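You operate a simulated robot arm through the tools that you are given. There is no shell and no other tool. Be economical: measure what you need, move in short steps, check, and stop when the job is done.

You run a simulated two-armed robot. Do the job below in one go: nothing can be reset, and whatever is moved stays where it is left.

TASK
Carry the red pot to the marble slab, stir it smooth and turn its red dial to 0.
Fine: carry with both hands; use the orange rubber spoon, lay it back. Spill a teaspoon at most, drop and scorch nothing, no finger in the chocolate; the melter stays on.

The check looks at the end state, three seconds after you hand in, the way a careful person would. Anything else that was tipped, shoved, dropped, spilled or broken makes it a failure.

THE ROBOT
Two 6-joint arms with two-finger parallel grippers on one trunk, on a base that drives. Base frame: it is fixed to the floor where the robot stands at the start and does not move with it; the origin is under the middle of the robot, x ahead of it, y to its left, z up. Lengths are in mm, angles in degrees, forces in N, time in s.
The left shoulder is at the start at [60, 187, 1222], the right one opposite. With the tool pointing down near the work surface each hand reaches from about 100 to 600 mm from the robot's upright axis, wherever it stands, measured 20 degrees to its own side. Places, roughly: blue dial [300, -200, 900]; green rubber spoon (24x5x3 cm) [500, -400, 900]; marble slab top [400, 600, 900]; orange rubber spoon (24x5x3 cm) [400, 300, 900]; red dial [300, 200, 900]; red pot (21x13x12 cm) [500, 100, 1000]. Payload 1.57 kg a hand.
The TCP of each hand is the grasp point between the finger pads, 30 mm short of the fingertips. In the tool frame z runs along the fingers and y along their closing line. The gripper opens to 110 mm. The fingers are 24 mm wide and 12 mm thick; the gripper's body (48 by 112 mm) begins 78 mm behind the TCP.
Orientation is told as [roll, pitch, yaw] about the base's x, y, z axes, in that order, counted from this pose: with the fingers straight down and closing along the base's y, the tool's x points along the base's -x, its y along +y and its z along -z.

THE INTERFACE
- The arms move only by the tool jog_arm. It takes "left_steps", "right_steps" or both (then of equal length, played together; a hand with none holds still); each is a list of rows, each an object (a shift or turn left out is 0, a gripper value left out holds the last) with "claw": the finger opening in mm, from 0 to 110; "dp": the shift along the base's x, y, z in units of 30 mm (1.0 is 30 mm), a list of three; "delta_rot": the turn, a rotation vector about the base's x, y, z in units of 5 degrees (1.0 is 5 degrees), a list of three. In form: [{"claw": claw, "dp": [tx, ty, tz], "delta_rot": [rx, ry, rz]}, ...]. A call has 1 to 8 rows; each row shifts and turns the commanded pose from where the row before left it. A call with a number of a shift or a turn outside -1 to 1 is refused whole. Each row takes 0.2 s and may step no farther than 50 mm and 8.6 degrees from the row before; otherwise, or with a gripper value out of range, the whole call is refused. A pose out of reach is approached as far as the arm can. The call stops where the force on the tool passes 90 N (or 10 N more than at its start, if that is more) or the arm is blocked; 0.2 s more then pass. Each finger travels about 153 mm/s and halts on what it meets, pressing with about 42 N; the grip force reading is that of the motor and also rises with nothing between the fingers. The clock runs only during rows and for 0.2 s after the last one: add rows that do not move to give the fingers time. The reply holds the time, the measured pose of the TCP, the force on the tool along the base axes, the opening and the grip force, in the units named above and with some noise, with the torque about the TCP (base axes, N m) and any sound that the robot's microphone picked up.
- Cameras (640 x 400 px; columns grow to the right, rows downward): "scene" is now at [-7.1, 31.6, 1771.6]; the picture's right is [0.37, -0.93, 0.00], its down [-0.72, -0.28, -0.64] and it looks along [0.59, 0.24, -0.77] (base axes); focal length 270 px, centre (320, 200). "left" rides on the left gripper at [70, -16, -141] in its tool frame; the picture's right is [0.23, 0.97, 0.00], its down [-0.86, 0.20, -0.48] and it looks along [-0.47, 0.11, 0.88] (tool axes); focal length 222 px, centre (320, 200). "right" rides on the right gripper at [70, 16, -141] in its tool frame; the picture's right is [-0.23, 0.97, 0.00], its down [-0.86, -0.20, -0.48] and it looks along [-0.47, -0.11, 0.88] (tool axes); focal length 222 px, centre (320, 200). There is no depth. A picture from a camera that has moved, and an enlarged one, comes with that camera's place and axes in the base frame and with its lens. The place of the scene camera against the robot may be out by one fixed shift of up to 25 mm in any direction.
- camera(camera): a new picture of that camera. No time passes.
- lift_body(by): slides the trunk up (or, below 0, down) by that many mm; the arms and the scene camera ride with it, the base frame stays. It gives what a move gives, with no picture.
- roll_base(legs): drives the robot by 1 to 6 legs, each [ahead, left, turn to the left] in mm, mm and degrees, along the robot's own axes; the way and the turn of a leg run together, so that a leg with both is an arc; at most 1500 mm and 180 degrees a leg. The arms and the cameras ride along, it lands a little off, and it stops where it bumps. It gives what a move gives.
- pan_tilt(pan, tilt): turns the head with the scene camera to pan (to the left, within 86 degrees either way) and tilt (down, from -29 to 69), counted from straight ahead of the robot. It gives what a move gives.
- close_up(camera, box): a new picture of the part [left, top, right, bottom] of that camera's present view, enlarged. No time passes.
- finish_job(): hands the job in; it is judged then, once.

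Go step by step. Nothing tells you exact positions but the pictures and the camera data: compare them with the known pose of the tool, close in by small moves and look again before you grip or let go. The budget is 120 turns and 92 pictures, counting those below and the enlarged ones. Unless the task says otherwise, let go and move clear before handing in, and close with one line.

The tools are called after ">>>" by a JSON object that holds its "op" and its "data". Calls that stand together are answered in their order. jog_arm: Moves the arms, as the interface text tells. Its arguments: {"type":"object","properties":{"left_steps":{"type":"array"},"right_steps":{"type":"array"}},"required":[]} The other tools are called the same way: lift_body (by) slides the trunk up or down; roll_base (legs) drives the base; pan_tilt (pan, tilt) turns the head that bears the scene camera; camera (camera) takes a picture; close_up (camera, box) takes an enlarged picture of a part of a camera's view; finish_job () hands the job in.

At the start:

```text
t: 0.0
left_eef_pos: [379.9, 415.4, 1370.8]
left_orientation: [0.0, 0.0, 0.0]
left_ft_force: [-0.4, 0.4, -0.3]
left_moment: [0.0, -0.01, 0.0]
left_grip_width: 109.9
left_finger_force: 0.0
right_eef_pos: [341.1, 37.6, 1308.9]
right_orientation: [0.0, -0.1, -0.1]
right_ft_force: [-0.4, -0.2, -0.6]
right_moment: [-0.01, -0.01, 0.01]
right_grip_width: 110.3
right_finger_force: 0.0
trunk travel left (down, up): [-850.0, 140.0]
robot x, y, heading: [-1.7, 1.2, 0.2]
head pan, tilt: [21.7, 50.4]
```

scene: 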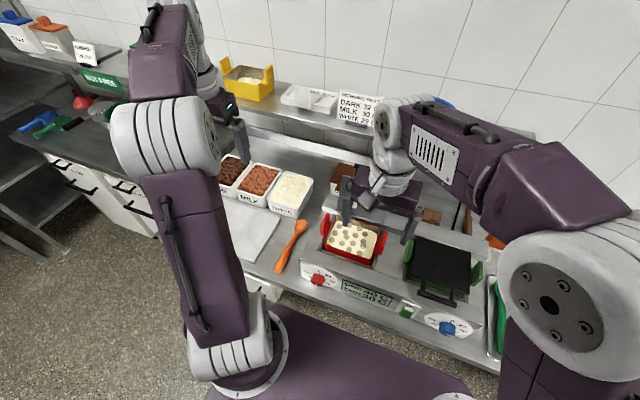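
right: 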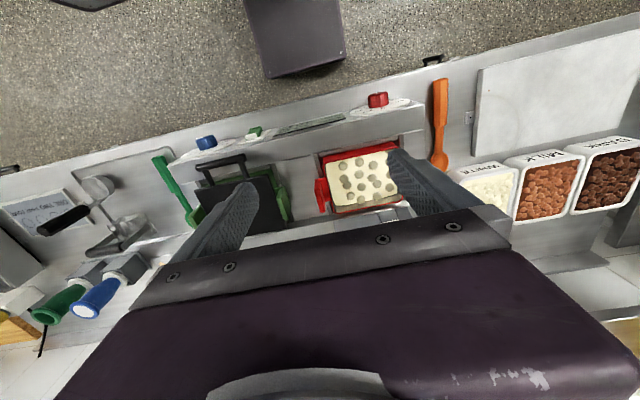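
left: 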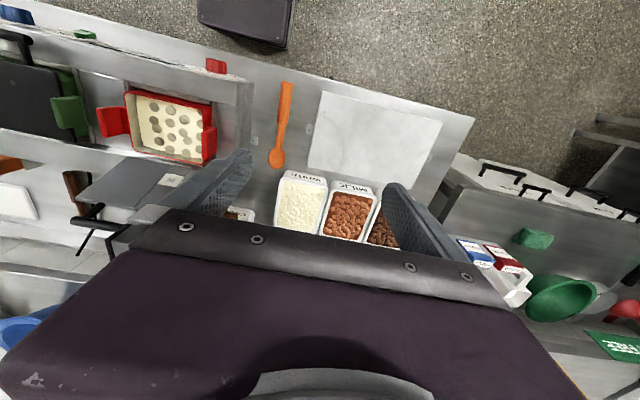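

I see the melter with a red pot (white chocolate with lumps), orange spoon and marble slab to its left. I'll look closer at the labels, dials and pot first.

>>> {"op": "close_up", "data": {"camera": "scene", "box": [260, 180, 500, 340]}}

>>> {"op": "close_up", "data": {"camera": "left", "box": [40, 40, 360, 240]}}

>>> {"op": "close_up", "data": {"camera": "right", "box": [260, 80, 500, 230]}}

```text
2.50 times, centred on (380, 260) of scene
camera zoom: at [-7.1, 31.6, 1771.6], right [0.37, -0.93, 0.0], down [-0.72, -0.28, -0.64], along [0.59, 0.24, -0.77], focal length 674 px, centre (170, 50)
```

zoom: 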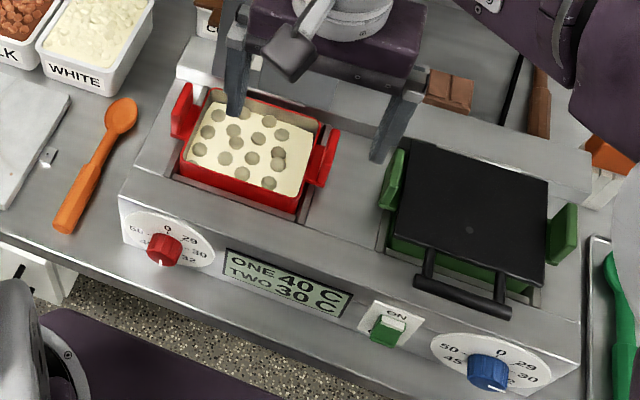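

```text
2.00 times, centred on (200, 140) of left
camera zoom: at [309.3, 399.2, 1512.8], right [-0.23, 0.97, 0.0], down [0.86, 0.2, 0.48], along [0.47, 0.11, -0.88], focal length 444 px, centre (560, 320)
```

zoom: 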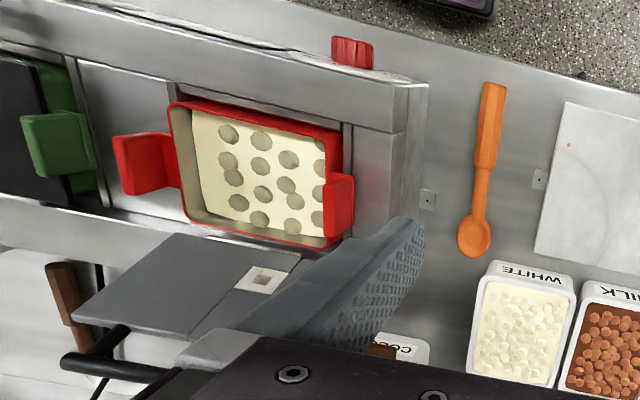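

```text
2.67 times, centred on (380, 155) of right
camera zoom: at [270.7, 54.9, 1450.8], right [0.23, 0.97, 0.0], down [0.86, -0.2, 0.48], along [0.47, -0.11, -0.88], focal length 592 px, centre (160, 320)
```

zoom: 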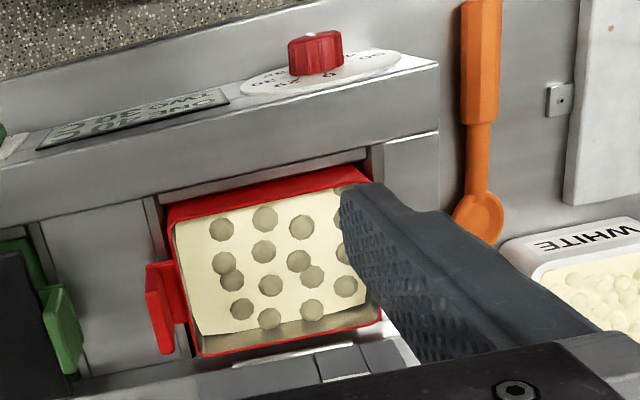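

The handles come out at about [481, 200, 1038] and [481, 11, 1038], standing off the pot's y sides. I'll bring each hand high above its handle and look.

>>> {"op": "jog_arm", "data": {"left_steps": [{"dp": [0.42, -0.9, -0.83]}, {"dp": [0.42, -0.9, -0.83]}, {"dp": [0.42, -0.9, -0.83]}, {"dp": [0.42, -0.9, -0.83]}, {"dp": [0.42, -0.9, -0.83]}, {"dp": [0.42, -0.9, -0.83]}, {"dp": [0.42, -0.9, -0.83]}, {"dp": [0.42, -0.9, -0.5]}], "right_steps": [{"dp": [0.58, -0.11, -0.5]}, {"dp": [0.58, -0.11, -0.5]}, {"dp": [0.58, -0.11, -0.5]}, {"dp": [0.58, -0.11, -0.5]}, {"dp": [0.58, -0.11, -0.5]}, {"dp": [0.58, -0.11, -0.5]}, {"dp": [0.58, -0.11, -0.5]}, {"dp": [0.58, -0.11, -0.5]}]}}

>>> {"op": "camera", "data": {"camera": "left"}}

>>> {"op": "camera", "data": {"camera": "right"}}

>>> {"op": "camera", "data": {"camera": "scene"}}

```text
t: 1.8
left_eef_pos: [482.1, 198.7, 1182.7]
left_orientation: [0.1, 0.2, 0.0]
left_ft_force: [0.6, -0.6, -0.7]
left_moment: [0.01, 0.0, 0.02]
left_grip_width: 109.7
left_finger_force: 0.1
right_eef_pos: [482.4, 10.0, 1187.2]
right_orientation: [0.1, 0.1, 0.0]
right_ft_force: [-0.6, 0.5, 0.0]
right_moment: [0.01, 0.0, 0.02]
right_grip_width: 110.1
right_finger_force: 0.0
trunk travel left (down, up): [-850.0, 140.0]
robot x, y, heading: [4.5, 0.7, 0.1]
head pan, tilt: [21.7, 50.4]
```

```text
85 pictures are left
camera left: at [412.2, 181.6, 1324.2], right [-0.23, 0.97, 0.0], down [0.86, 0.2, 0.48], along [0.46, 0.11, -0.88], focal length 222 px, centre (320, 200)
```

left: 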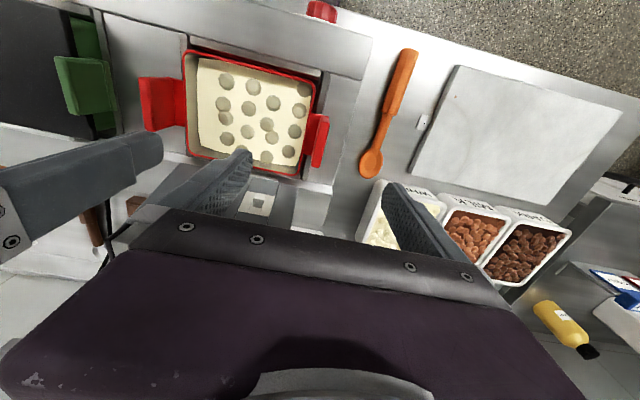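

```text
84 pictures are left
camera right: at [412.2, 27.9, 1329.6], right [0.23, 0.97, 0.0], down [0.86, -0.2, 0.48], along [0.46, -0.11, -0.88], focal length 222 px, centre (320, 200)
```

right: 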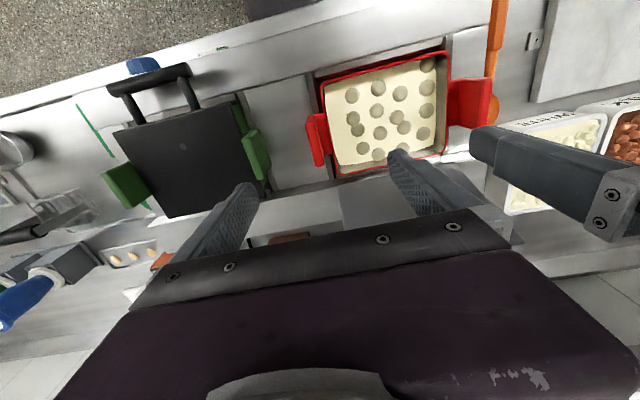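

```text
83 pictures are left
camera scene: at [-4.3, 30.2, 1771.6], right [0.37, -0.93, 0.0], down [-0.72, -0.28, -0.64], along [0.59, 0.24, -0.77], focal length 270 px, centre (320, 200)
```

scene: 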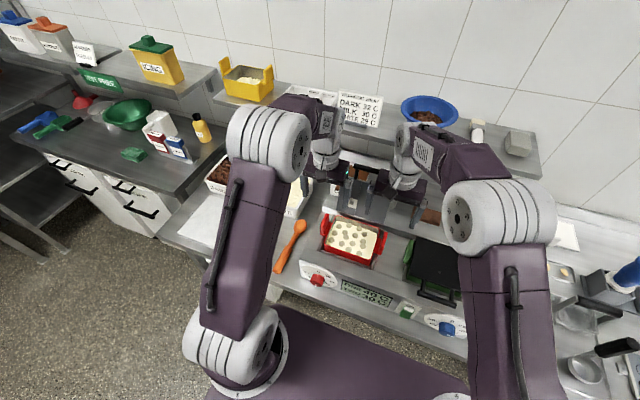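

>>> {"op": "close_up", "data": {"camera": "left", "box": [120, 30, 360, 180]}}

>>> {"op": "close_up", "data": {"camera": "right", "box": [280, 30, 520, 180]}}

>>> {"op": "close_up", "data": {"camera": "scene", "box": [290, 190, 410, 290]}}

```text
2.67 times, centred on (240, 105) of left
camera zoom: at [412.2, 181.6, 1324.2], right [-0.23, 0.97, 0.0], down [0.86, 0.2, 0.48], along [0.46, 0.11, -0.88], focal length 592 px, centre (533, 453)
```

zoom: 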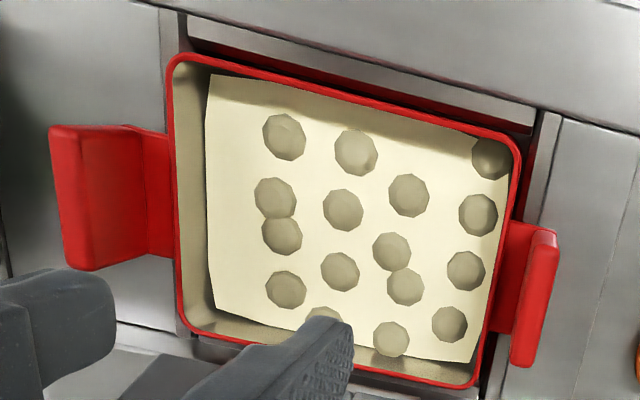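

```text
2.67 times, centred on (400, 105) of right
camera zoom: at [412.2, 27.9, 1329.6], right [0.23, 0.97, 0.0], down [0.86, -0.2, 0.48], along [0.46, -0.11, -0.88], focal length 592 px, centre (107, 453)
```

zoom: 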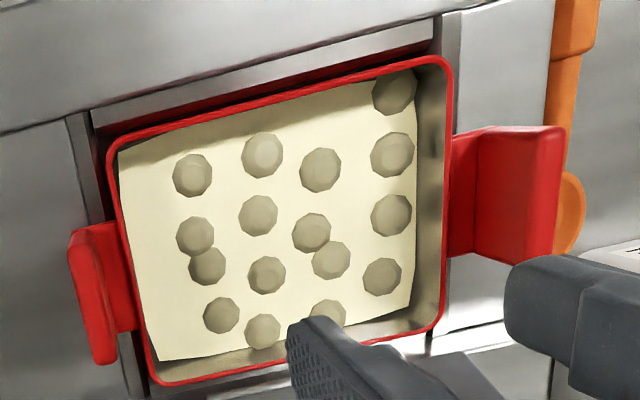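

```text
4.00 times, centred on (350, 240) of scene
camera zoom: at [-4.3, 30.2, 1771.6], right [0.37, -0.93, 0.0], down [-0.72, -0.28, -0.64], along [0.59, 0.24, -0.77], focal length 1078 px, centre (200, 40)
```

zoom: 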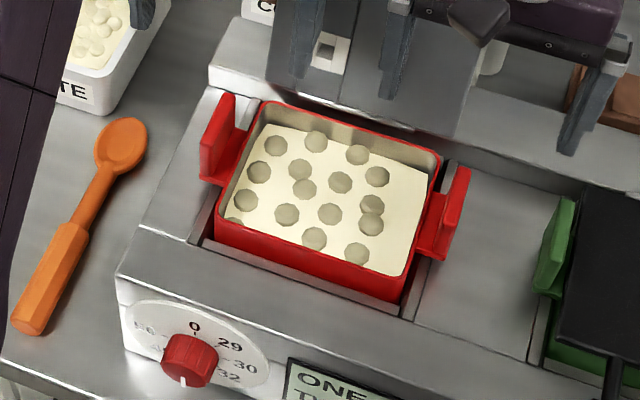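

Handles are upright plates about 50 mm long in x, ~11 mm thick, tops near z 1065, centred x≈475 and y≈196 / 8; pot rim ≈ 1027. I'll narrow the fingers, descend above the plates and look again.

>>> {"op": "jog_arm", "data": {"left_steps": [{"claw": 60, "dp": [-0.12, -0.05, -0.75]}, {"dp": [-0.12, -0.05, -0.75]}, {"dp": [0, 0, -0.75]}, {}], "right_steps": [{"claw": 60, "dp": [-0.12, -0.05, -0.8]}, {"dp": [-0.12, -0.05, -0.8]}, {"dp": [0, 0, -0.8]}, {}]}}

>>> {"op": "close_up", "data": {"camera": "left", "box": [200, 60, 440, 210]}}

>>> {"op": "close_up", "data": {"camera": "right", "box": [200, 60, 440, 210]}}

```text
t: 2.8
left_eef_pos: [473.2, 196.7, 1115.1]
left_orientation: [-0.1, 0.0, 0.0]
left_ft_force: [0.3, -0.3, 0.2]
left_moment: [0.03, -0.01, 0.01]
left_grip_width: 60.1
left_finger_force: 0.0
right_eef_pos: [472.7, 7.3, 1115.6]
right_orientation: [0.0, 0.0, -0.1]
right_ft_force: [-0.4, 0.2, 0.3]
right_moment: [0.01, 0.01, 0.0]
right_grip_width: 60.2
right_finger_force: 0.0
trunk travel left (down, up): [-850.0, 140.0]
robot x, y, heading: [2.8, 0.8, 0.1]
head pan, tilt: [21.7, 50.4]
```

```text
2.67 times, centred on (320, 135) of left
camera zoom: at [403.1, 180.0, 1255.9], right [-0.23, 0.97, 0.0], down [0.86, 0.2, 0.48], along [0.47, 0.11, -0.88], focal length 592 px, centre (320, 373)
```

zoom: 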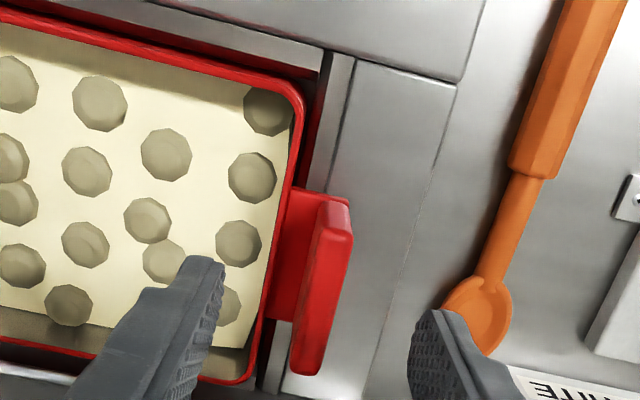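

```text
2.67 times, centred on (320, 135) of right
camera zoom: at [402.2, 25.7, 1258.3], right [0.23, 0.97, 0.0], down [0.86, -0.2, 0.48], along [0.47, -0.11, -0.88], focal length 592 px, centre (320, 373)
```

zoom: 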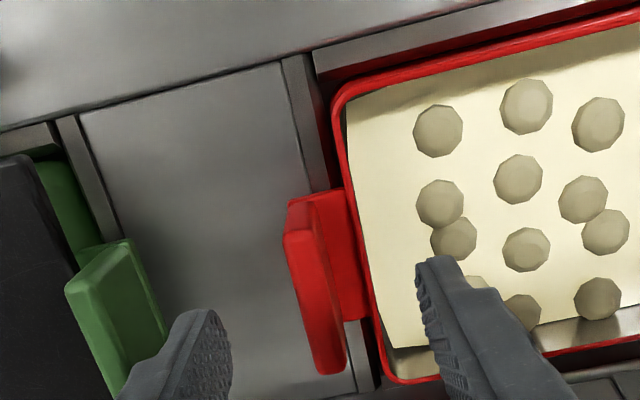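

Refined: plate centres about [475, 197.5] and [475, 6.5], tops near 1063, rim 1026. I'll descend so the tips stay ~10 mm above the rim, with fingers straddling the plates.

>>> {"op": "jog_arm", "data": {"left_steps": [{"claw": 40, "dp": [0.07, 0.03, 0]}, {"dp": [0, 0, -0.55]}, {"dp": [0, 0, -0.55]}, {"dp": [0, 0, -0.53]}, {}], "right_steps": [{"claw": 40, "dp": [0.09, -0.03, 0]}, {"dp": [0, 0, -0.55]}, {"dp": [0, 0, -0.55]}, {"dp": [0, 0, -0.54]}, {}]}}

>>> {"op": "close_up", "data": {"camera": "left", "box": [200, 100, 440, 250]}}

>>> {"op": "close_up", "data": {"camera": "right", "box": [200, 100, 440, 250]}}

```text
t: 4.0
left_eef_pos: [473.8, 197.0, 1064.4]
left_orientation: [0.0, 0.0, 0.0]
left_ft_force: [0.7, -0.4, 0.5]
left_moment: [0.01, 0.02, -0.02]
left_grip_width: 39.9
left_finger_force: 0.0
right_eef_pos: [476.5, 6.8, 1068.7]
right_orientation: [0.0, 0.1, 0.0]
right_ft_force: [0.3, 0.4, -0.1]
right_moment: [0.01, 0.02, 0.0]
right_grip_width: 40.1
right_finger_force: 0.1
trunk travel left (down, up): [-850.0, 140.0]
robot x, y, heading: [0.7, -0.3, 0.1]
head pan, tilt: [21.7, 50.4]
```

```text
2.67 times, centred on (320, 175) of left
camera zoom: at [404.8, 181.2, 1207.2], right [-0.23, 0.97, 0.0], down [0.85, 0.2, 0.48], along [0.47, 0.11, -0.88], focal length 592 px, centre (320, 267)
```

zoom: 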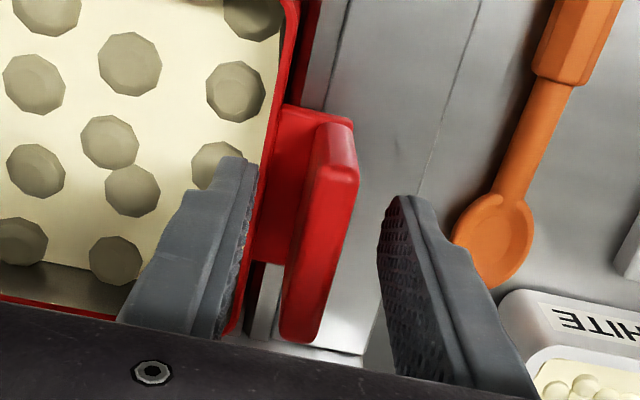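

```text
2.67 times, centred on (320, 175) of right
camera zoom: at [405.8, 24.6, 1209.5], right [0.23, 0.97, 0.0], down [0.85, -0.2, 0.48], along [0.47, -0.11, -0.88], focal length 592 px, centre (320, 267)
```

zoom: 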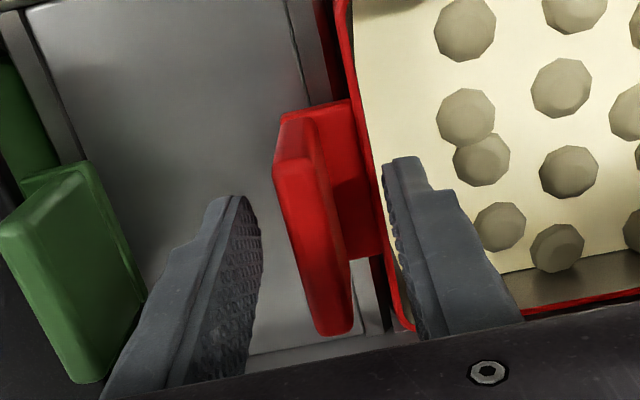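

Both plates sit between the fingers, roughly centred. Closing both grippers now.

>>> {"op": "jog_arm", "data": {"left_steps": [{"claw": 0}, {}, {}], "right_steps": [{"claw": 0}, {}, {}]}}

>>> {"op": "close_up", "data": {"camera": "left", "box": [200, 100, 440, 250]}}

>>> {"op": "close_up", "data": {"camera": "right", "box": [200, 100, 440, 250]}}

```text
t: 4.8
left_eef_pos: [474.3, 198.0, 1066.4]
left_orientation: [0.1, 0.0, 0.1]
left_ft_force: [0.0, 20.4, -0.5]
left_moment: [0.09, -0.42, 0.02]
left_grip_width: 11.9
left_finger_force: 28.8
right_eef_pos: [476.4, 5.7, 1067.2]
right_orientation: [0.0, 0.0, 0.0]
right_ft_force: [-0.7, -22.0, 4.6]
right_moment: [0.0, -0.23, -0.01]
right_grip_width: 11.8
right_finger_force: 29.4
trunk travel left (down, up): [-850.0, 140.0]
robot x, y, heading: [1.5, -0.3, 0.1]
head pan, tilt: [21.7, 50.4]
```

```text
2.67 times, centred on (320, 175) of left
camera zoom: at [404.7, 181.6, 1207.3], right [-0.23, 0.97, 0.0], down [0.85, 0.2, 0.48], along [0.47, 0.11, -0.88], focal length 592 px, centre (320, 267)
```

zoom: 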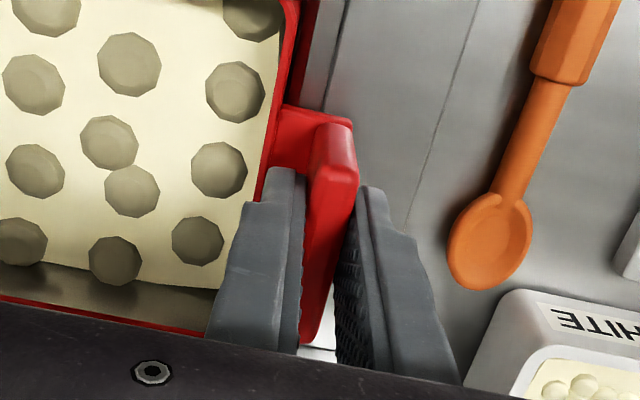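

```text
2.67 times, centred on (320, 175) of right
camera zoom: at [405.8, 23.4, 1209.6], right [0.23, 0.97, 0.0], down [0.86, -0.2, 0.48], along [0.47, -0.11, -0.88], focal length 592 px, centre (320, 267)
```

zoom: 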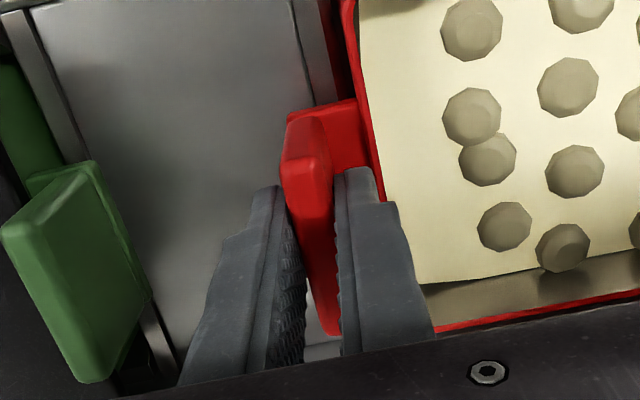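

Both plates gripped (12 mm). I'll relax the inward strain a little and lift a small amount to check the load.

>>> {"op": "jog_arm", "data": {"left_steps": [{"dp": [0, 0.03, 0]}, {"dp": [0, 0, 0.1]}, {"dp": [0, 0, 0.2]}, {"dp": [0, 0, 0.3]}, {}], "right_steps": [{"dp": [0, -0.03, 0]}, {"dp": [0, 0, 0.1]}, {"dp": [0, 0, 0.2]}, {"dp": [0, 0, 0.3]}, {}]}}

>>> {"op": "camera", "data": {"camera": "scene"}}

```text
t: 6.0
left_eef_pos: [477.4, 197.5, 1083.6]
left_orientation: [0.0, 0.2, 0.0]
left_ft_force: [-2.1, 18.8, -6.7]
left_moment: [0.31, -0.01, -0.17]
left_grip_width: 11.8
left_finger_force: 29.0
right_eef_pos: [477.7, 6.1, 1085.2]
right_orientation: [-0.1, 0.2, 0.0]
right_ft_force: [1.9, -17.9, -3.6]
right_moment: [-0.13, 0.05, -0.15]
right_grip_width: 11.9
right_finger_force: 29.8
trunk travel left (down, up): [-850.0, 140.0]
robot x, y, heading: [-0.9, 0.7, 0.0]
head pan, tilt: [21.7, 50.4]
```

```text
73 pictures are left
camera scene: at [-4.4, 32.2, 1771.5], right [0.37, -0.93, 0.0], down [-0.72, -0.28, -0.64], along [0.59, 0.24, -0.77], focal length 270 px, centre (320, 200)
```

scene: 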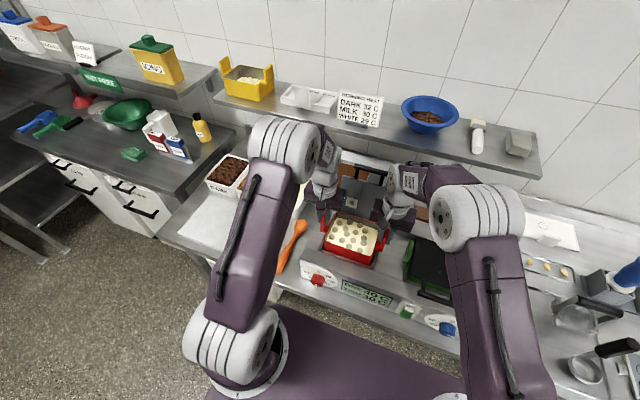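

The pot comes up level, about 1 kg total. Lifting it well clear of the melter.

>>> {"op": "jog_arm", "data": {"left_steps": [{"dp": [0, 0.03, 0.5]}, {"dp": [0, 0.03, 0.7]}, {"dp": [0, 0, 0.8]}, {"dp": [0, 0, 0.8]}, {"dp": [0, 0, 0.8]}, {"dp": [0, 0, 0.7]}, {"dp": [0, 0, 0.4]}, {}], "right_steps": [{"dp": [0, -0.03, 0.5]}, {"dp": [0, -0.03, 0.7]}, {"dp": [0, 0, 0.8]}, {"dp": [0, 0, 0.8]}, {"dp": [0, 0, 0.8]}, {"dp": [0, 0, 0.7]}, {"dp": [0, 0, 0.4]}, {}]}}

>>> {"op": "camera", "data": {"camera": "scene"}}

>>> {"op": "camera", "data": {"camera": "left"}}

```text
t: 7.8
left_eef_pos: [476.7, 198.9, 1223.9]
left_orientation: [-0.4, 0.2, 0.1]
left_ft_force: [-1.8, -37.5, -2.0]
left_moment: [-0.23, 0.35, -0.37]
left_grip_width: 11.8
left_finger_force: 28.9
right_eef_pos: [476.8, 6.7, 1226.5]
right_orientation: [0.3, 0.2, 0.1]
right_ft_force: [2.4, 37.1, -9.8]
right_moment: [-0.37, -0.33, -0.06]
right_grip_width: 11.8
right_finger_force: 29.3
trunk travel left (down, up): [-850.0, 140.0]
robot x, y, heading: [-2.2, 2.4, 0.0]
head pan, tilt: [21.7, 50.4]
```

```text
72 pictures are left
camera scene: at [-4.9, 32.0, 1771.5], right [0.37, -0.93, 0.0], down [-0.72, -0.28, -0.64], along [0.59, 0.24, -0.77], focal length 270 px, centre (320, 200)
```

scene: 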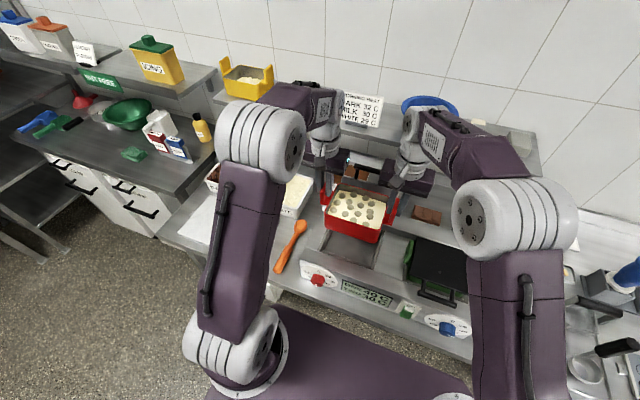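

```text
71 pictures are left
camera left: at [406.6, 183.8, 1365.6], right [-0.23, 0.97, -0.01], down [0.86, 0.2, 0.48], along [0.46, 0.1, -0.88], focal length 222 px, centre (320, 200)
```

left: 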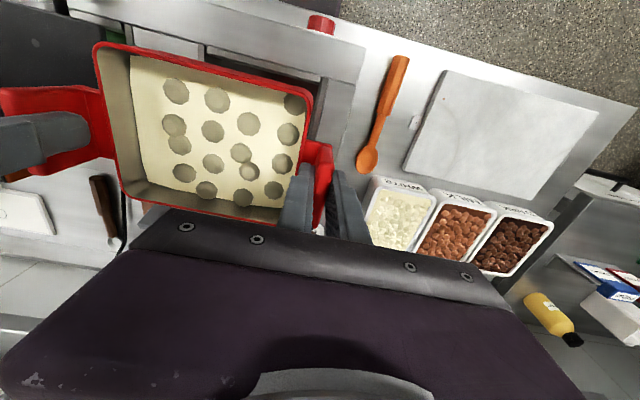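

The pot is clear. I'll ease the outward strain, and before driving left, look down at the floor and cabinets beside the base.

>>> {"op": "jog_arm", "data": {"left_steps": [{"dp": [0, -0.04, 0]}, {}], "right_steps": [{"dp": [0, 0.04, 0]}, {}]}}

>>> {"op": "pan_tilt", "data": {"pan": 55, "tilt": 60}}

>>> {"op": "camera", "data": {"camera": "scene"}}

```text
t: 8.4
left_eef_pos: [477.2, 198.5, 1224.2]
left_orientation: [-0.2, 0.2, 0.1]
left_ft_force: [-3.4, -28.3, -3.0]
left_moment: [-0.35, 0.55, -0.45]
left_grip_width: 11.8
left_finger_force: 29.6
right_eef_pos: [477.7, 7.6, 1226.2]
right_orientation: [0.1, 0.1, 0.0]
right_ft_force: [2.9, 28.3, -9.1]
right_moment: [-0.24, -0.53, -0.16]
right_grip_width: 11.8
right_finger_force: 29.2
trunk travel left (down, up): [-850.0, 140.0]
robot x, y, heading: [3.3, -1.2, 0.1]
head pan, tilt: [21.7, 50.4]
```

```text
t: 9.4
left_eef_pos: [476.6, 199.0, 1224.3]
left_orientation: [-0.3, 0.1, 0.1]
left_ft_force: [-2.7, -27.4, -2.2]
left_moment: [-0.3, 0.39, -0.46]
left_grip_width: 11.8
left_finger_force: 29.4
right_eef_pos: [477.5, 6.3, 1226.4]
right_orientation: [0.1, 0.0, 0.0]
right_ft_force: [3.5, 27.7, -8.6]
right_moment: [-0.18, -0.37, -0.21]
right_grip_width: 11.6
right_finger_force: 29.2
trunk travel left (down, up): [-850.0, 140.0]
robot x, y, heading: [-0.3, -0.8, 0.1]
head pan, tilt: [55.0, 60.0]
```

```text
70 pictures are left
camera scene: at [-38.1, 58.1, 1759.5], right [0.82, -0.57, 0.0], down [-0.5, -0.71, -0.5], along [0.29, 0.41, -0.87], focal length 270 px, centre (320, 200)
```

scene: 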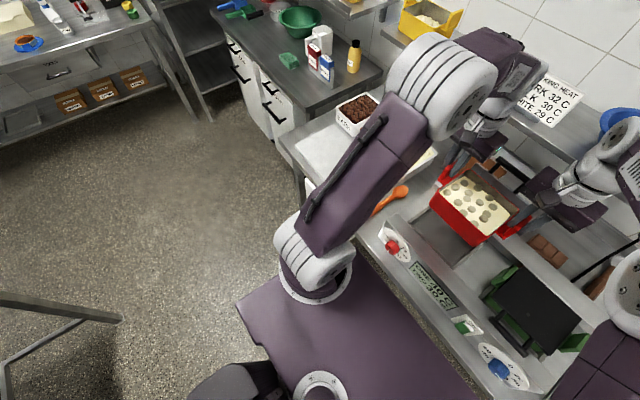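

The purple plate is the trunk, well above the counter, and the aisle is free. I'll remove the remaining strain and drive left by 457 mm.

>>> {"op": "jog_arm", "data": {"left_steps": [{"dp": [0, -0.06, 0]}, {"dp": [0, -0.05, 0]}, {}], "right_steps": [{"dp": [0, 0.06, 0]}, {"dp": [0, 0.05, 0]}, {}]}}

>>> {"op": "roll_base", "data": {"legs": [[0, 457, 0]]}}

>>> {"op": "camera", "data": {"camera": "left"}}

>>> {"op": "camera", "data": {"camera": "right"}}

```text
t: 10.2
left_eef_pos: [476.3, 197.6, 1223.7]
left_orientation: [0.3, 0.1, -0.1]
left_ft_force: [-1.4, 17.3, -6.8]
left_moment: [-0.34, 0.27, -0.17]
left_grip_width: 11.6
left_finger_force: 29.0
right_eef_pos: [478.9, 6.2, 1226.2]
right_orientation: [-0.4, 0.3, -0.1]
right_ft_force: [0.7, -17.4, -3.5]
right_moment: [0.63, -0.24, -0.04]
right_grip_width: 11.9
right_finger_force: 29.1
trunk travel left (down, up): [-850.0, 140.0]
robot x, y, heading: [2.9, -3.8, -0.1]
head pan, tilt: [55.0, 60.0]
```

```text
t: 13.0
left_eef_pos: [476.4, 659.3, 1225.3]
left_orientation: [0.6, 0.1, -0.1]
left_ft_force: [1.4, 40.5, -5.1]
left_moment: [-0.18, -0.35, 0.24]
left_grip_width: 11.9
left_finger_force: 29.3
right_eef_pos: [477.1, 467.3, 1226.3]
right_orientation: [-0.3, 0.0, 0.0]
right_ft_force: [-0.6, -39.7, -5.8]
right_moment: [0.08, 0.38, 0.07]
right_grip_width: 11.8
right_finger_force: 28.6
trunk travel left (down, up): [-850.0, 140.0]
robot x, y, heading: [-2.0, 464.3, 0.1]
head pan, tilt: [55.0, 60.0]
```

```text
69 pictures are left
camera left: at [406.5, 641.5, 1365.9], right [-0.23, 0.97, 0.01], down [0.86, 0.19, 0.48], along [0.46, 0.11, -0.88], focal length 222 px, centre (320, 200)
```

left: 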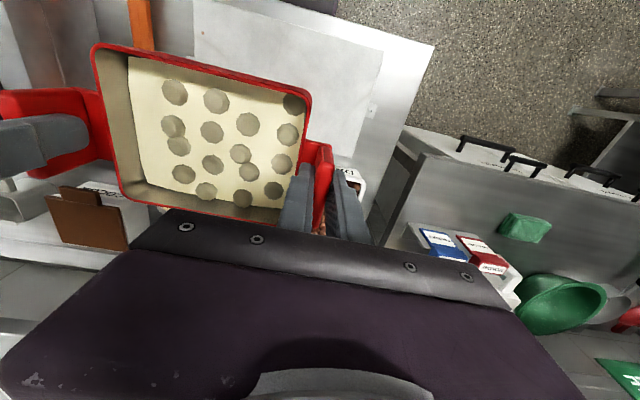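

```text
68 pictures are left
camera right: at [407.3, 484.9, 1368.0], right [0.23, 0.97, -0.01], down [0.86, -0.2, 0.48], along [0.47, -0.11, -0.88], focal length 222 px, centre (320, 200)
```

right: 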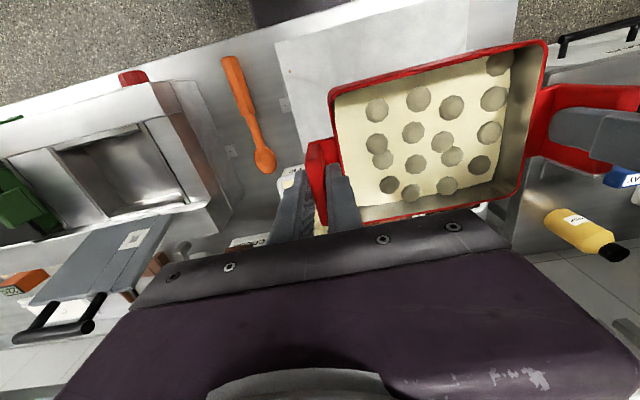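

Pot now hangs over y≈563; slab centre about [433, 568]. I'll relax the squeeze, pull the pot 43 mm toward the robot, and start lowering.

>>> {"op": "jog_arm", "data": {"left_steps": [{"dp": [-0.2, 0.06, 0]}, {"dp": [-0.45, 0.1, 0]}, {"dp": [-0.5, 0.1, -0.3]}, {"dp": [-0.25, 0, -0.7]}, {"dp": [0, 0, -0.8]}, {"dp": [0, 0, -0.8]}, {"dp": [0, 0, -0.4]}, {}], "right_steps": [{"dp": [-0.2, -0.02, 0]}, {"dp": [-0.45, 0.06, 0]}, {"dp": [-0.5, 0.06, -0.3]}, {"dp": [-0.25, 0, -0.7]}, {"dp": [0, 0, -0.8]}, {"dp": [0, 0, -0.8]}, {"dp": [0, 0, -0.4]}, {}]}}

>>> {"op": "camera", "data": {"camera": "right"}}

>>> {"op": "pan_tilt", "data": {"pan": 15, "tilt": 55}}

>>> {"op": "camera", "data": {"camera": "scene"}}

```text
t: 14.8
left_eef_pos: [433.9, 665.7, 1134.6]
left_orientation: [0.1, 0.1, 0.1]
left_ft_force: [3.8, -43.9, -6.0]
left_moment: [-0.79, 0.16, 0.12]
left_grip_width: 11.7
left_finger_force: 30.1
right_eef_pos: [436.7, 473.7, 1135.8]
right_orientation: [-0.1, -0.1, -0.1]
right_ft_force: [-4.3, 43.8, -4.7]
right_moment: [0.96, -0.14, 0.35]
right_grip_width: 12.0
right_finger_force: 29.6
trunk travel left (down, up): [-850.0, 140.0]
robot x, y, heading: [1.9, 460.7, -0.0]
head pan, tilt: [55.0, 60.0]
```

```text
67 pictures are left
camera right: at [365.1, 491.2, 1278.0], right [0.23, 0.97, 0.0], down [0.85, -0.2, 0.48], along [0.47, -0.11, -0.88], focal length 222 px, centre (320, 200)
```

right: 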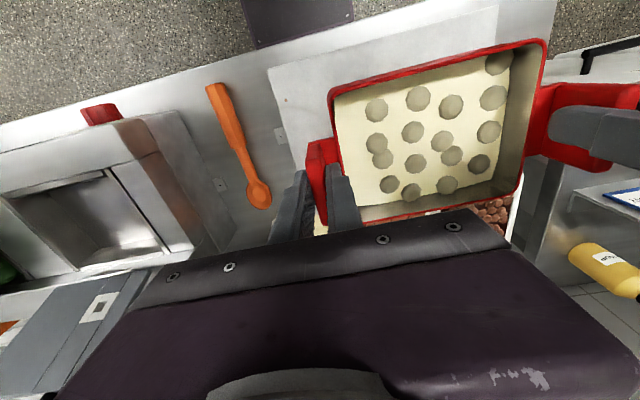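

```text
t: 15.8
left_eef_pos: [433.9, 665.4, 1133.7]
left_orientation: [0.0, 0.1, 0.1]
left_ft_force: [3.5, -42.7, -8.4]
left_moment: [-0.52, 0.26, 0.17]
left_grip_width: 11.7
left_finger_force: 29.0
right_eef_pos: [435.2, 474.3, 1135.9]
right_orientation: [-0.1, 0.0, -0.2]
right_ft_force: [-3.0, 43.2, -2.8]
right_moment: [1.13, -0.21, 0.36]
right_grip_width: 12.0
right_finger_force: 29.2
trunk travel left (down, up): [-850.0, 140.0]
robot x, y, heading: [4.3, 463.8, -0.2]
head pan, tilt: [15.0, 55.0]
```

```text
66 pictures are left
camera scene: at [-7.1, 484.3, 1765.5], right [0.26, -0.97, 0.0], down [-0.79, -0.21, -0.57], along [0.55, 0.15, -0.82], focal length 270 px, centre (320, 200)
```

scene: 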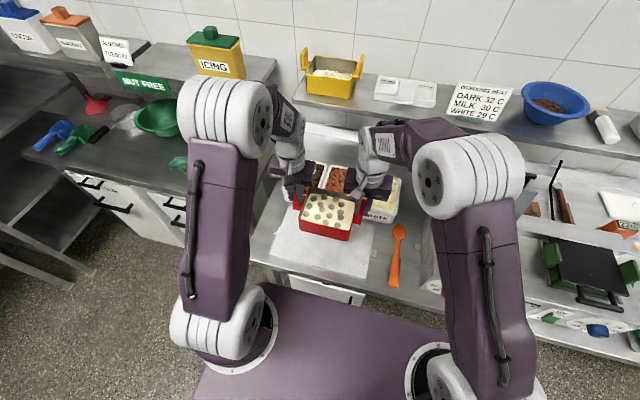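

I'll relax the pull again and lower by 75 mm, then feel for the slab.

>>> {"op": "jog_arm", "data": {"left_steps": [{"dp": [0, -0.04, -0.4]}, {"dp": [0, 0, -0.7]}, {"dp": [0, 0, -0.7]}, {"dp": [0, 0, -0.7]}, {}], "right_steps": [{"dp": [0, 0.04, -0.4]}, {"dp": [0, 0, -0.7]}, {"dp": [0, 0, -0.7]}, {"dp": [0, 0, -0.7]}, {}]}}

>>> {"op": "close_up", "data": {"camera": "scene", "box": [230, 150, 470, 310]}}

```text
t: 17.0
left_eef_pos: [433.9, 665.9, 1060.4]
left_orientation: [0.3, 0.1, 0.0]
left_ft_force: [-1.3, -44.5, -6.8]
left_moment: [-0.95, -0.52, -0.2]
left_grip_width: 11.8
left_finger_force: 29.3
right_eef_pos: [434.9, 474.2, 1061.0]
right_orientation: [-0.2, -0.1, -0.2]
right_ft_force: [1.1, 43.6, -5.2]
right_moment: [1.18, 0.6, -0.03]
right_grip_width: 11.7
right_finger_force: 29.1
trunk travel left (down, up): [-850.0, 140.0]
robot x, y, heading: [-2.8, 459.5, 0.1]
head pan, tilt: [15.0, 55.0]
```

```text
2.50 times, centred on (350, 230) of scene
camera zoom: at [-7.3, 484.2, 1765.5], right [0.26, -0.97, 0.0], down [-0.79, -0.21, -0.57], along [0.55, 0.15, -0.82], focal length 674 px, centre (245, 125)
```

zoom: 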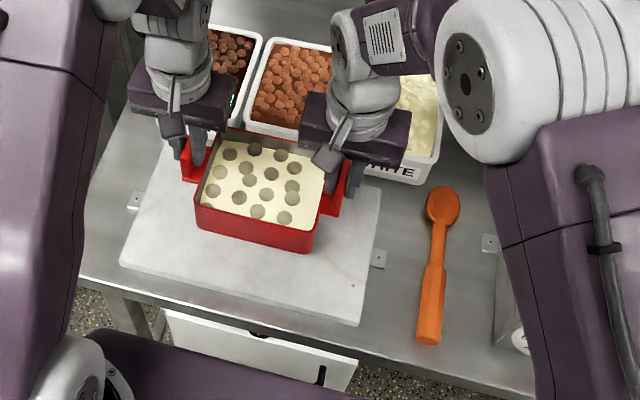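

Still above the slab, over its centre. Lowering further with finer steps.

>>> {"op": "jog_arm", "data": {"left_steps": [{"dp": [0, -0.07, -0.3]}, {"dp": [0, 0, -0.3]}, {"dp": [0, 0, -0.2]}, {}], "right_steps": [{"dp": [0, 0.07, -0.3]}, {"dp": [0, 0, -0.3]}, {"dp": [0, 0, -0.2]}, {}]}}

>>> {"op": "close_up", "data": {"camera": "scene", "box": [270, 180, 390, 280]}}

```text
t: 18.0
left_eef_pos: [433.3, 665.5, 1035.6]
left_orientation: [0.5, 0.1, -0.1]
left_ft_force: [-1.4, -6.9, -5.3]
left_moment: [-1.0, 0.55, -0.15]
left_grip_width: 11.5
left_finger_force: 29.5
right_eef_pos: [435.5, 475.2, 1037.0]
right_orientation: [-0.5, 0.1, 0.0]
right_ft_force: [0.7, 6.7, -5.8]
right_moment: [0.96, -0.52, -0.27]
right_grip_width: 11.8
right_finger_force: 29.2
trunk travel left (down, up): [-850.0, 140.0]
robot x, y, heading: [-1.9, 462.2, -0.0]
head pan, tilt: [15.0, 55.0]
```

```text
4.00 times, centred on (330, 230) of scene
camera zoom: at [-6.9, 484.3, 1765.5], right [0.26, -0.97, 0.0], down [-0.79, -0.21, -0.57], along [0.55, 0.15, -0.82], focal length 1078 px, centre (280, 80)
```

zoom: 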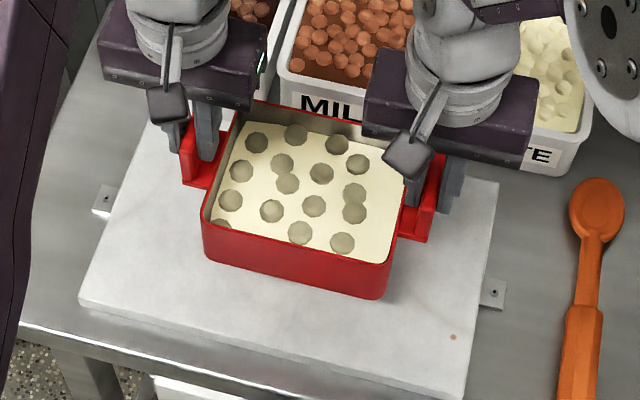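

>>> {"op": "jog_arm", "data": {"left_steps": [{"dp": [0, 0, -0.12]}, {"dp": [0, 0, -0.12]}, {"dp": [0, 0, -0.1]}, {}], "right_steps": [{"dp": [0, 0, -0.12]}, {"dp": [0, 0, -0.12]}, {"dp": [0, 0, -0.1]}, {}]}}

```text
t: 19.0
left_eef_pos: [434.9, 664.3, 1025.0]
left_orientation: [0.5, 0.1, -0.2]
left_ft_force: [-2.3, 14.5, -6.3]
left_moment: [-0.56, 0.4, -0.12]
left_grip_width: 11.7
left_finger_force: 29.0
right_eef_pos: [435.2, 473.5, 1027.3]
right_orientation: [-0.6, 0.1, -0.1]
right_ft_force: [1.1, -14.7, -5.5]
right_moment: [0.64, -0.38, -0.2]
right_grip_width: 12.1
right_finger_force: 29.3
trunk travel left (down, up): [-850.0, 140.0]
robot x, y, heading: [-0.5, 464.3, -0.1]
head pan, tilt: [15.0, 55.0]
```

>>> {"op": "jog_arm", "data": {"left_steps": [{"dp": [0, 0, -0.1]}, {"dp": [0, 0, -0.1]}, {}], "right_steps": [{"dp": [0, 0, -0.1]}, {"dp": [0, 0, -0.1]}, {}]}}

>>> {"op": "close_up", "data": {"camera": "scene", "box": [270, 180, 390, 280]}}

```text
t: 19.8
left_eef_pos: [434.2, 663.8, 1019.2]
left_orientation: [0.4, 0.1, -0.1]
left_ft_force: [-1.3, 30.0, -7.5]
left_moment: [-0.24, 0.31, -0.05]
left_grip_width: 11.8
left_finger_force: 29.7
right_eef_pos: [435.3, 474.0, 1021.1]
right_orientation: [-0.6, 0.2, 0.0]
right_ft_force: [2.4, -31.1, -4.8]
right_moment: [0.38, -0.29, -0.14]
right_grip_width: 12.0
right_finger_force: 30.1
trunk travel left (down, up): [-850.0, 140.0]
robot x, y, heading: [-0.3, 459.4, 0.2]
head pan, tilt: [15.0, 55.0]
```

```text
4.00 times, centred on (330, 230) of scene
camera zoom: at [-7.2, 484.2, 1765.5], right [0.26, -0.97, 0.0], down [-0.79, -0.21, -0.57], along [0.55, 0.15, -0.82], focal length 1078 px, centre (280, 80)
```

zoom: 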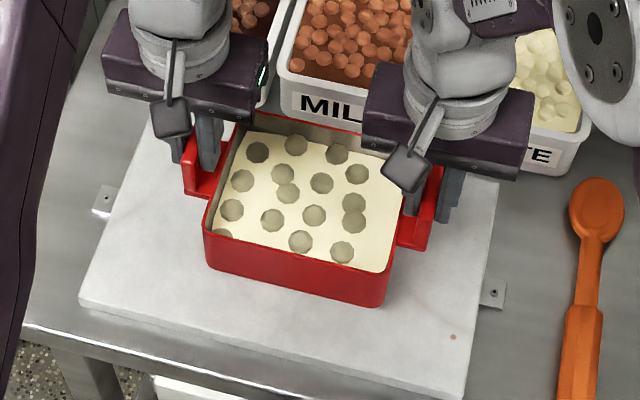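

No contact yet; continuing down gently.

>>> {"op": "jog_arm", "data": {"left_steps": [{"dp": [0, 0.03, -0.1]}, {"dp": [0, 0, -0.1]}, {"dp": [0, 0, -0.1]}, {}], "right_steps": [{"dp": [0, -0.03, -0.1]}, {"dp": [0, 0, -0.1]}, {"dp": [0, 0, -0.1]}, {}]}}

```text
t: 20.8
left_eef_pos: [433.8, 664.8, 1009.3]
left_orientation: [0.4, 0.0, -0.1]
left_ft_force: [-0.2, 17.7, -5.8]
left_moment: [-0.56, -0.76, 0.06]
left_grip_width: 12.1
left_finger_force: 28.9
right_eef_pos: [435.6, 473.4, 1010.8]
right_orientation: [-0.4, 0.0, 0.1]
right_ft_force: [0.0, -18.0, -5.6]
right_moment: [0.58, 0.84, -0.05]
right_grip_width: 12.0
right_finger_force: 29.6
trunk travel left (down, up): [-850.0, 140.0]
robot x, y, heading: [-0.9, 462.3, 0.0]
head pan, tilt: [15.0, 55.0]
```

>>> {"op": "jog_arm", "data": {"left_steps": [{"dp": [0, 0, -0.1]}, {"dp": [0, 0, -0.1]}, {"dp": [0, 0, -0.1]}, {}], "right_steps": [{"dp": [0, 0, -0.1]}, {"dp": [0, 0, -0.1]}, {"dp": [0, 0, -0.1]}, {}]}}

>>> {"op": "close_up", "data": {"camera": "scene", "box": [270, 180, 390, 280]}}

```text
t: 21.8
left_eef_pos: [434.9, 665.3, 1000.1]
left_orientation: [0.4, 0.1, -0.1]
left_ft_force: [0.8, 15.2, -6.3]
left_moment: [-0.62, -0.44, 0.14]
left_grip_width: 11.9
left_finger_force: 29.2
right_eef_pos: [435.8, 472.9, 1002.9]
right_orientation: [-0.4, 0.0, 0.0]
right_ft_force: [-1.7, -14.9, -5.2]
right_moment: [0.6, 0.46, 0.04]
right_grip_width: 11.6
right_finger_force: 29.1
trunk travel left (down, up): [-850.0, 140.0]
robot x, y, heading: [-0.3, 460.9, -0.1]
head pan, tilt: [15.0, 55.0]
```

```text
4.00 times, centred on (330, 230) of scene
camera zoom: at [-7.0, 484.2, 1765.5], right [0.26, -0.97, 0.0], down [-0.79, -0.21, -0.57], along [0.55, 0.15, -0.82], focal length 1078 px, centre (280, 80)
```

zoom: 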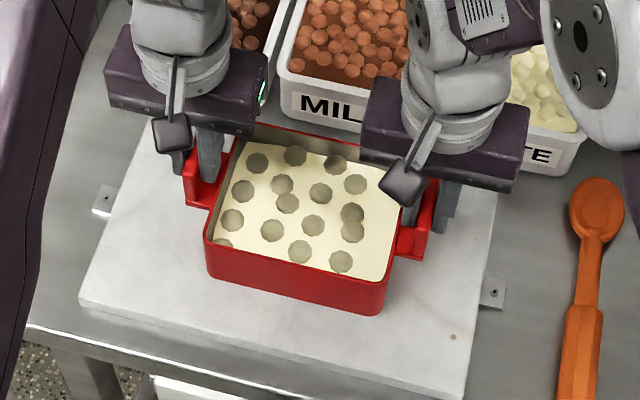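

>>> {"op": "jog_arm", "data": {"left_steps": [{"dp": [0, 0, -0.12]}, {"dp": [0, 0, -0.1]}, {"dp": [0, 0, -0.1]}, {}], "right_steps": [{"dp": [0, 0, -0.12]}, {"dp": [0, 0, -0.1]}, {"dp": [0, 0, -0.1]}, {}]}}

```text
t: 22.8
left_eef_pos: [433.2, 665.8, 992.0]
left_orientation: [0.4, 0.1, -0.1]
left_ft_force: [2.6, 12.0, -6.4]
left_moment: [-0.55, -0.05, 0.33]
left_grip_width: 11.8
left_finger_force: 29.2
right_eef_pos: [435.3, 473.8, 993.9]
right_orientation: [-0.5, 0.0, 0.0]
right_ft_force: [-2.3, -11.3, -3.8]
right_moment: [0.7, 0.07, 0.13]
right_grip_width: 11.9
right_finger_force: 29.6
trunk travel left (down, up): [-850.0, 140.0]
robot x, y, heading: [-1.1, 463.4, 0.1]
head pan, tilt: [15.0, 55.0]
```

>>> {"op": "jog_arm", "data": {"left_steps": [{"dp": [0, 0, -0.1]}, {"dp": [0, 0, -0.1]}, {"dp": [0, 0, -0.1]}, {}], "right_steps": [{"dp": [0, 0, -0.1]}, {"dp": [0, 0, -0.1]}, {"dp": [0, 0, -0.1]}, {}]}}

>>> {"op": "close_up", "data": {"camera": "scene", "box": [270, 180, 390, 280]}}

```text
t: 23.8
left_eef_pos: [430.0, 665.1, 986.0]
left_orientation: [0.4, -0.4, -0.1]
left_ft_force: [11.8, 27.0, 12.7]
left_moment: [-0.63, -0.44, 0.34]
left_grip_width: 12.0
left_finger_force: 28.9
right_eef_pos: [433.3, 474.4, 989.8]
right_orientation: [-0.3, -0.6, 0.0]
right_ft_force: [3.5, -24.8, 62.0]
right_moment: [0.07, 0.6, 0.17]
right_grip_width: 12.0
right_finger_force: 29.5
trunk travel left (down, up): [-850.0, 140.0]
robot x, y, heading: [0.4, 468.0, 0.2]
head pan, tilt: [15.0, 55.0]
```

```text
4.00 times, centred on (330, 230) of scene
camera zoom: at [-14.8, 483.7, 1766.2], right [0.26, -0.97, 0.0], down [-0.79, -0.21, -0.58], along [0.56, 0.15, -0.82], focal length 1078 px, centre (280, 80)
```

zoom: 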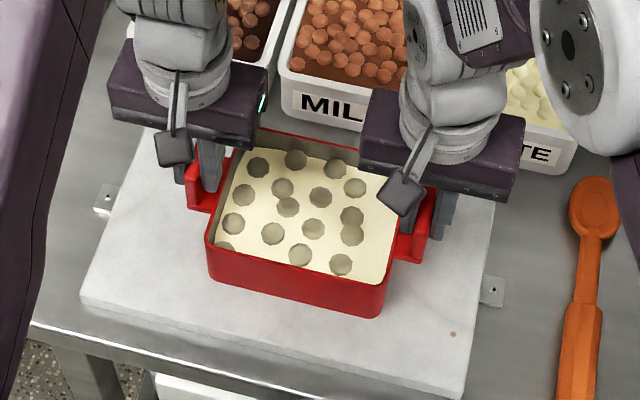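

The pot is on the slab (upward force). I'll ease off the pressing before releasing.

>>> {"op": "jog_arm", "data": {"left_steps": [{"dp": [0, 0, 0.03]}, {}], "right_steps": [{"dp": [0, 0, 0.12]}, {}]}}

```text
t: 24.4
left_eef_pos: [430.4, 664.9, 985.3]
left_orientation: [0.4, 0.0, -0.1]
left_ft_force: [3.2, 25.7, 15.1]
left_moment: [-0.64, -0.61, 0.31]
left_grip_width: 12.1
left_finger_force: 29.4
right_eef_pos: [433.2, 474.1, 989.3]
right_orientation: [-0.4, -0.3, 0.0]
right_ft_force: [10.2, -21.7, 31.9]
right_moment: [0.44, -0.69, 0.1]
right_grip_width: 12.0
right_finger_force: 29.3
trunk travel left (down, up): [-850.0, 140.0]
robot x, y, heading: [0.8, 460.2, -0.1]
head pan, tilt: [15.0, 55.0]
```

>>> {"op": "jog_arm", "data": {"left_steps": [{"dp": [0, 0.03, 0.05]}, {}], "right_steps": [{"dp": [0, -0.03, 0.12]}, {}]}}

```text
t: 25.0
left_eef_pos: [430.9, 665.0, 984.1]
left_orientation: [0.3, 0.4, -0.1]
left_ft_force: [-3.6, -6.2, 0.9]
left_moment: [-1.24, 0.51, -0.03]
left_grip_width: 12.0
left_finger_force: 29.1
right_eef_pos: [432.6, 473.8, 990.0]
right_orientation: [-0.4, 0.1, 0.0]
right_ft_force: [1.4, 7.9, -11.0]
right_moment: [0.19, -0.43, -0.49]
right_grip_width: 11.9
right_finger_force: 29.9
trunk travel left (down, up): [-850.0, 140.0]
robot x, y, heading: [-0.1, 463.1, 0.1]
head pan, tilt: [15.0, 55.0]
```

>>> {"op": "jog_arm", "data": {"left_steps": [{"dp": [0, 0, 0.0]}, {}], "right_steps": [{"dp": [0, 0, -0.06]}, {}]}}

```text
t: 25.6
left_eef_pos: [433.6, 667.3, 985.2]
left_orientation: [0.3, 0.1, 0.0]
left_ft_force: [-0.1, -15.0, -6.5]
left_moment: [-0.97, 0.15, 0.0]
left_grip_width: 12.2
left_finger_force: 29.1
right_eef_pos: [435.7, 473.2, 989.8]
right_orientation: [-0.4, -0.1, -0.1]
right_ft_force: [0.3, 15.7, -3.7]
right_moment: [1.15, -0.12, -0.16]
right_grip_width: 11.8
right_finger_force: 29.2
trunk travel left (down, up): [-850.0, 140.0]
robot x, y, heading: [0.9, 458.6, -0.1]
head pan, tilt: [15.0, 55.0]
```

The hands carry the full weight again, so the pot is hovering just at contact. Lowering 2 mm.

>>> {"op": "jog_arm", "data": {"left_steps": [{"dp": [0, -0.02, -0.07]}, {}], "right_steps": [{"dp": [0, 0.02, -0.07]}, {}]}}

```text
t: 26.2
left_eef_pos: [432.5, 666.0, 984.6]
left_orientation: [0.4, -0.1, -0.1]
left_ft_force: [2.2, -5.5, 7.7]
left_moment: [-1.07, 0.85, -0.03]
left_grip_width: 11.9
left_finger_force: 29.2
right_eef_pos: [435.4, 474.2, 989.0]
right_orientation: [-0.2, -0.3, 0.0]
right_ft_force: [5.4, 7.9, 15.4]
right_moment: [1.02, 0.41, -0.11]
right_grip_width: 11.8
right_finger_force: 29.4
trunk travel left (down, up): [-850.0, 140.0]
robot x, y, heading: [-3.5, 462.8, -0.0]
head pan, tilt: [15.0, 55.0]
```

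Resting with light contact on both sides. Opening the fingers a little, then rising.

>>> {"op": "jog_arm", "data": {"left_steps": [{"claw": 34}, {}, {"dp": [0, 0, 0.7]}, {"dp": [0, 0, 0.9]}, {"dp": [0, 0, 0.9]}, {"dp": [0, 0.5, 0.9]}, {"dp": [0, 0.5, 0.9]}], "right_steps": [{"claw": 34}, {}, {"dp": [0, 0, 0.7]}, {"dp": [0, 0, 0.9]}, {"dp": [0, 0, 0.9]}, {"dp": [0, -0.5, 0.9]}, {"dp": [0, -0.5, 0.9]}]}}

>>> {"op": "camera", "data": {"camera": "scene"}}

>>> {"op": "camera", "data": {"camera": "right"}}

```text
t: 27.8
left_eef_pos: [431.5, 695.9, 1113.8]
left_orientation: [0.4, 0.1, -0.1]
left_ft_force: [0.0, 0.1, -1.4]
left_moment: [0.01, -0.01, 0.01]
left_grip_width: 33.8
left_finger_force: 0.1
right_eef_pos: [434.2, 443.0, 1118.7]
right_orientation: [-0.3, -0.1, 0.2]
right_ft_force: [0.0, 0.2, -0.4]
right_moment: [-0.01, 0.0, 0.01]
right_grip_width: 33.7
right_finger_force: 0.2
trunk travel left (down, up): [-850.0, 140.0]
robot x, y, heading: [-2.8, 461.9, 0.3]
head pan, tilt: [15.0, 55.0]
```

```text
60 pictures are left
camera scene: at [-10.7, 483.3, 1765.5], right [0.26, -0.97, 0.0], down [-0.79, -0.21, -0.57], along [0.55, 0.15, -0.82], focal length 270 px, centre (320, 200)
```

scene: 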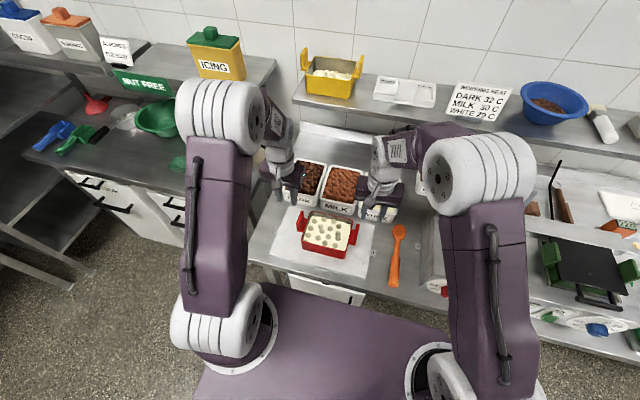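

```text
59 pictures are left
camera right: at [362.7, 460.3, 1259.6], right [0.23, 0.97, -0.01], down [0.85, -0.2, 0.48], along [0.47, -0.11, -0.88], focal length 222 px, centre (320, 200)
```

right: 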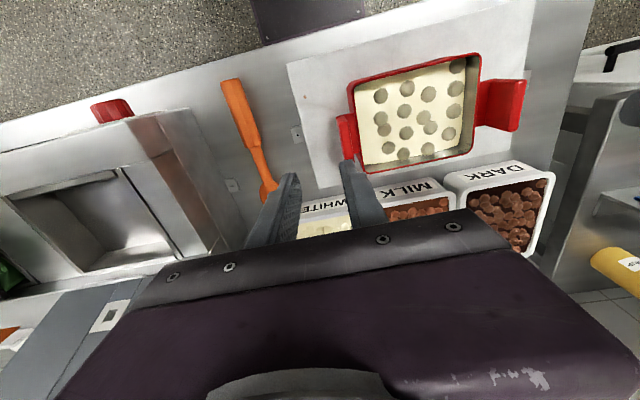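

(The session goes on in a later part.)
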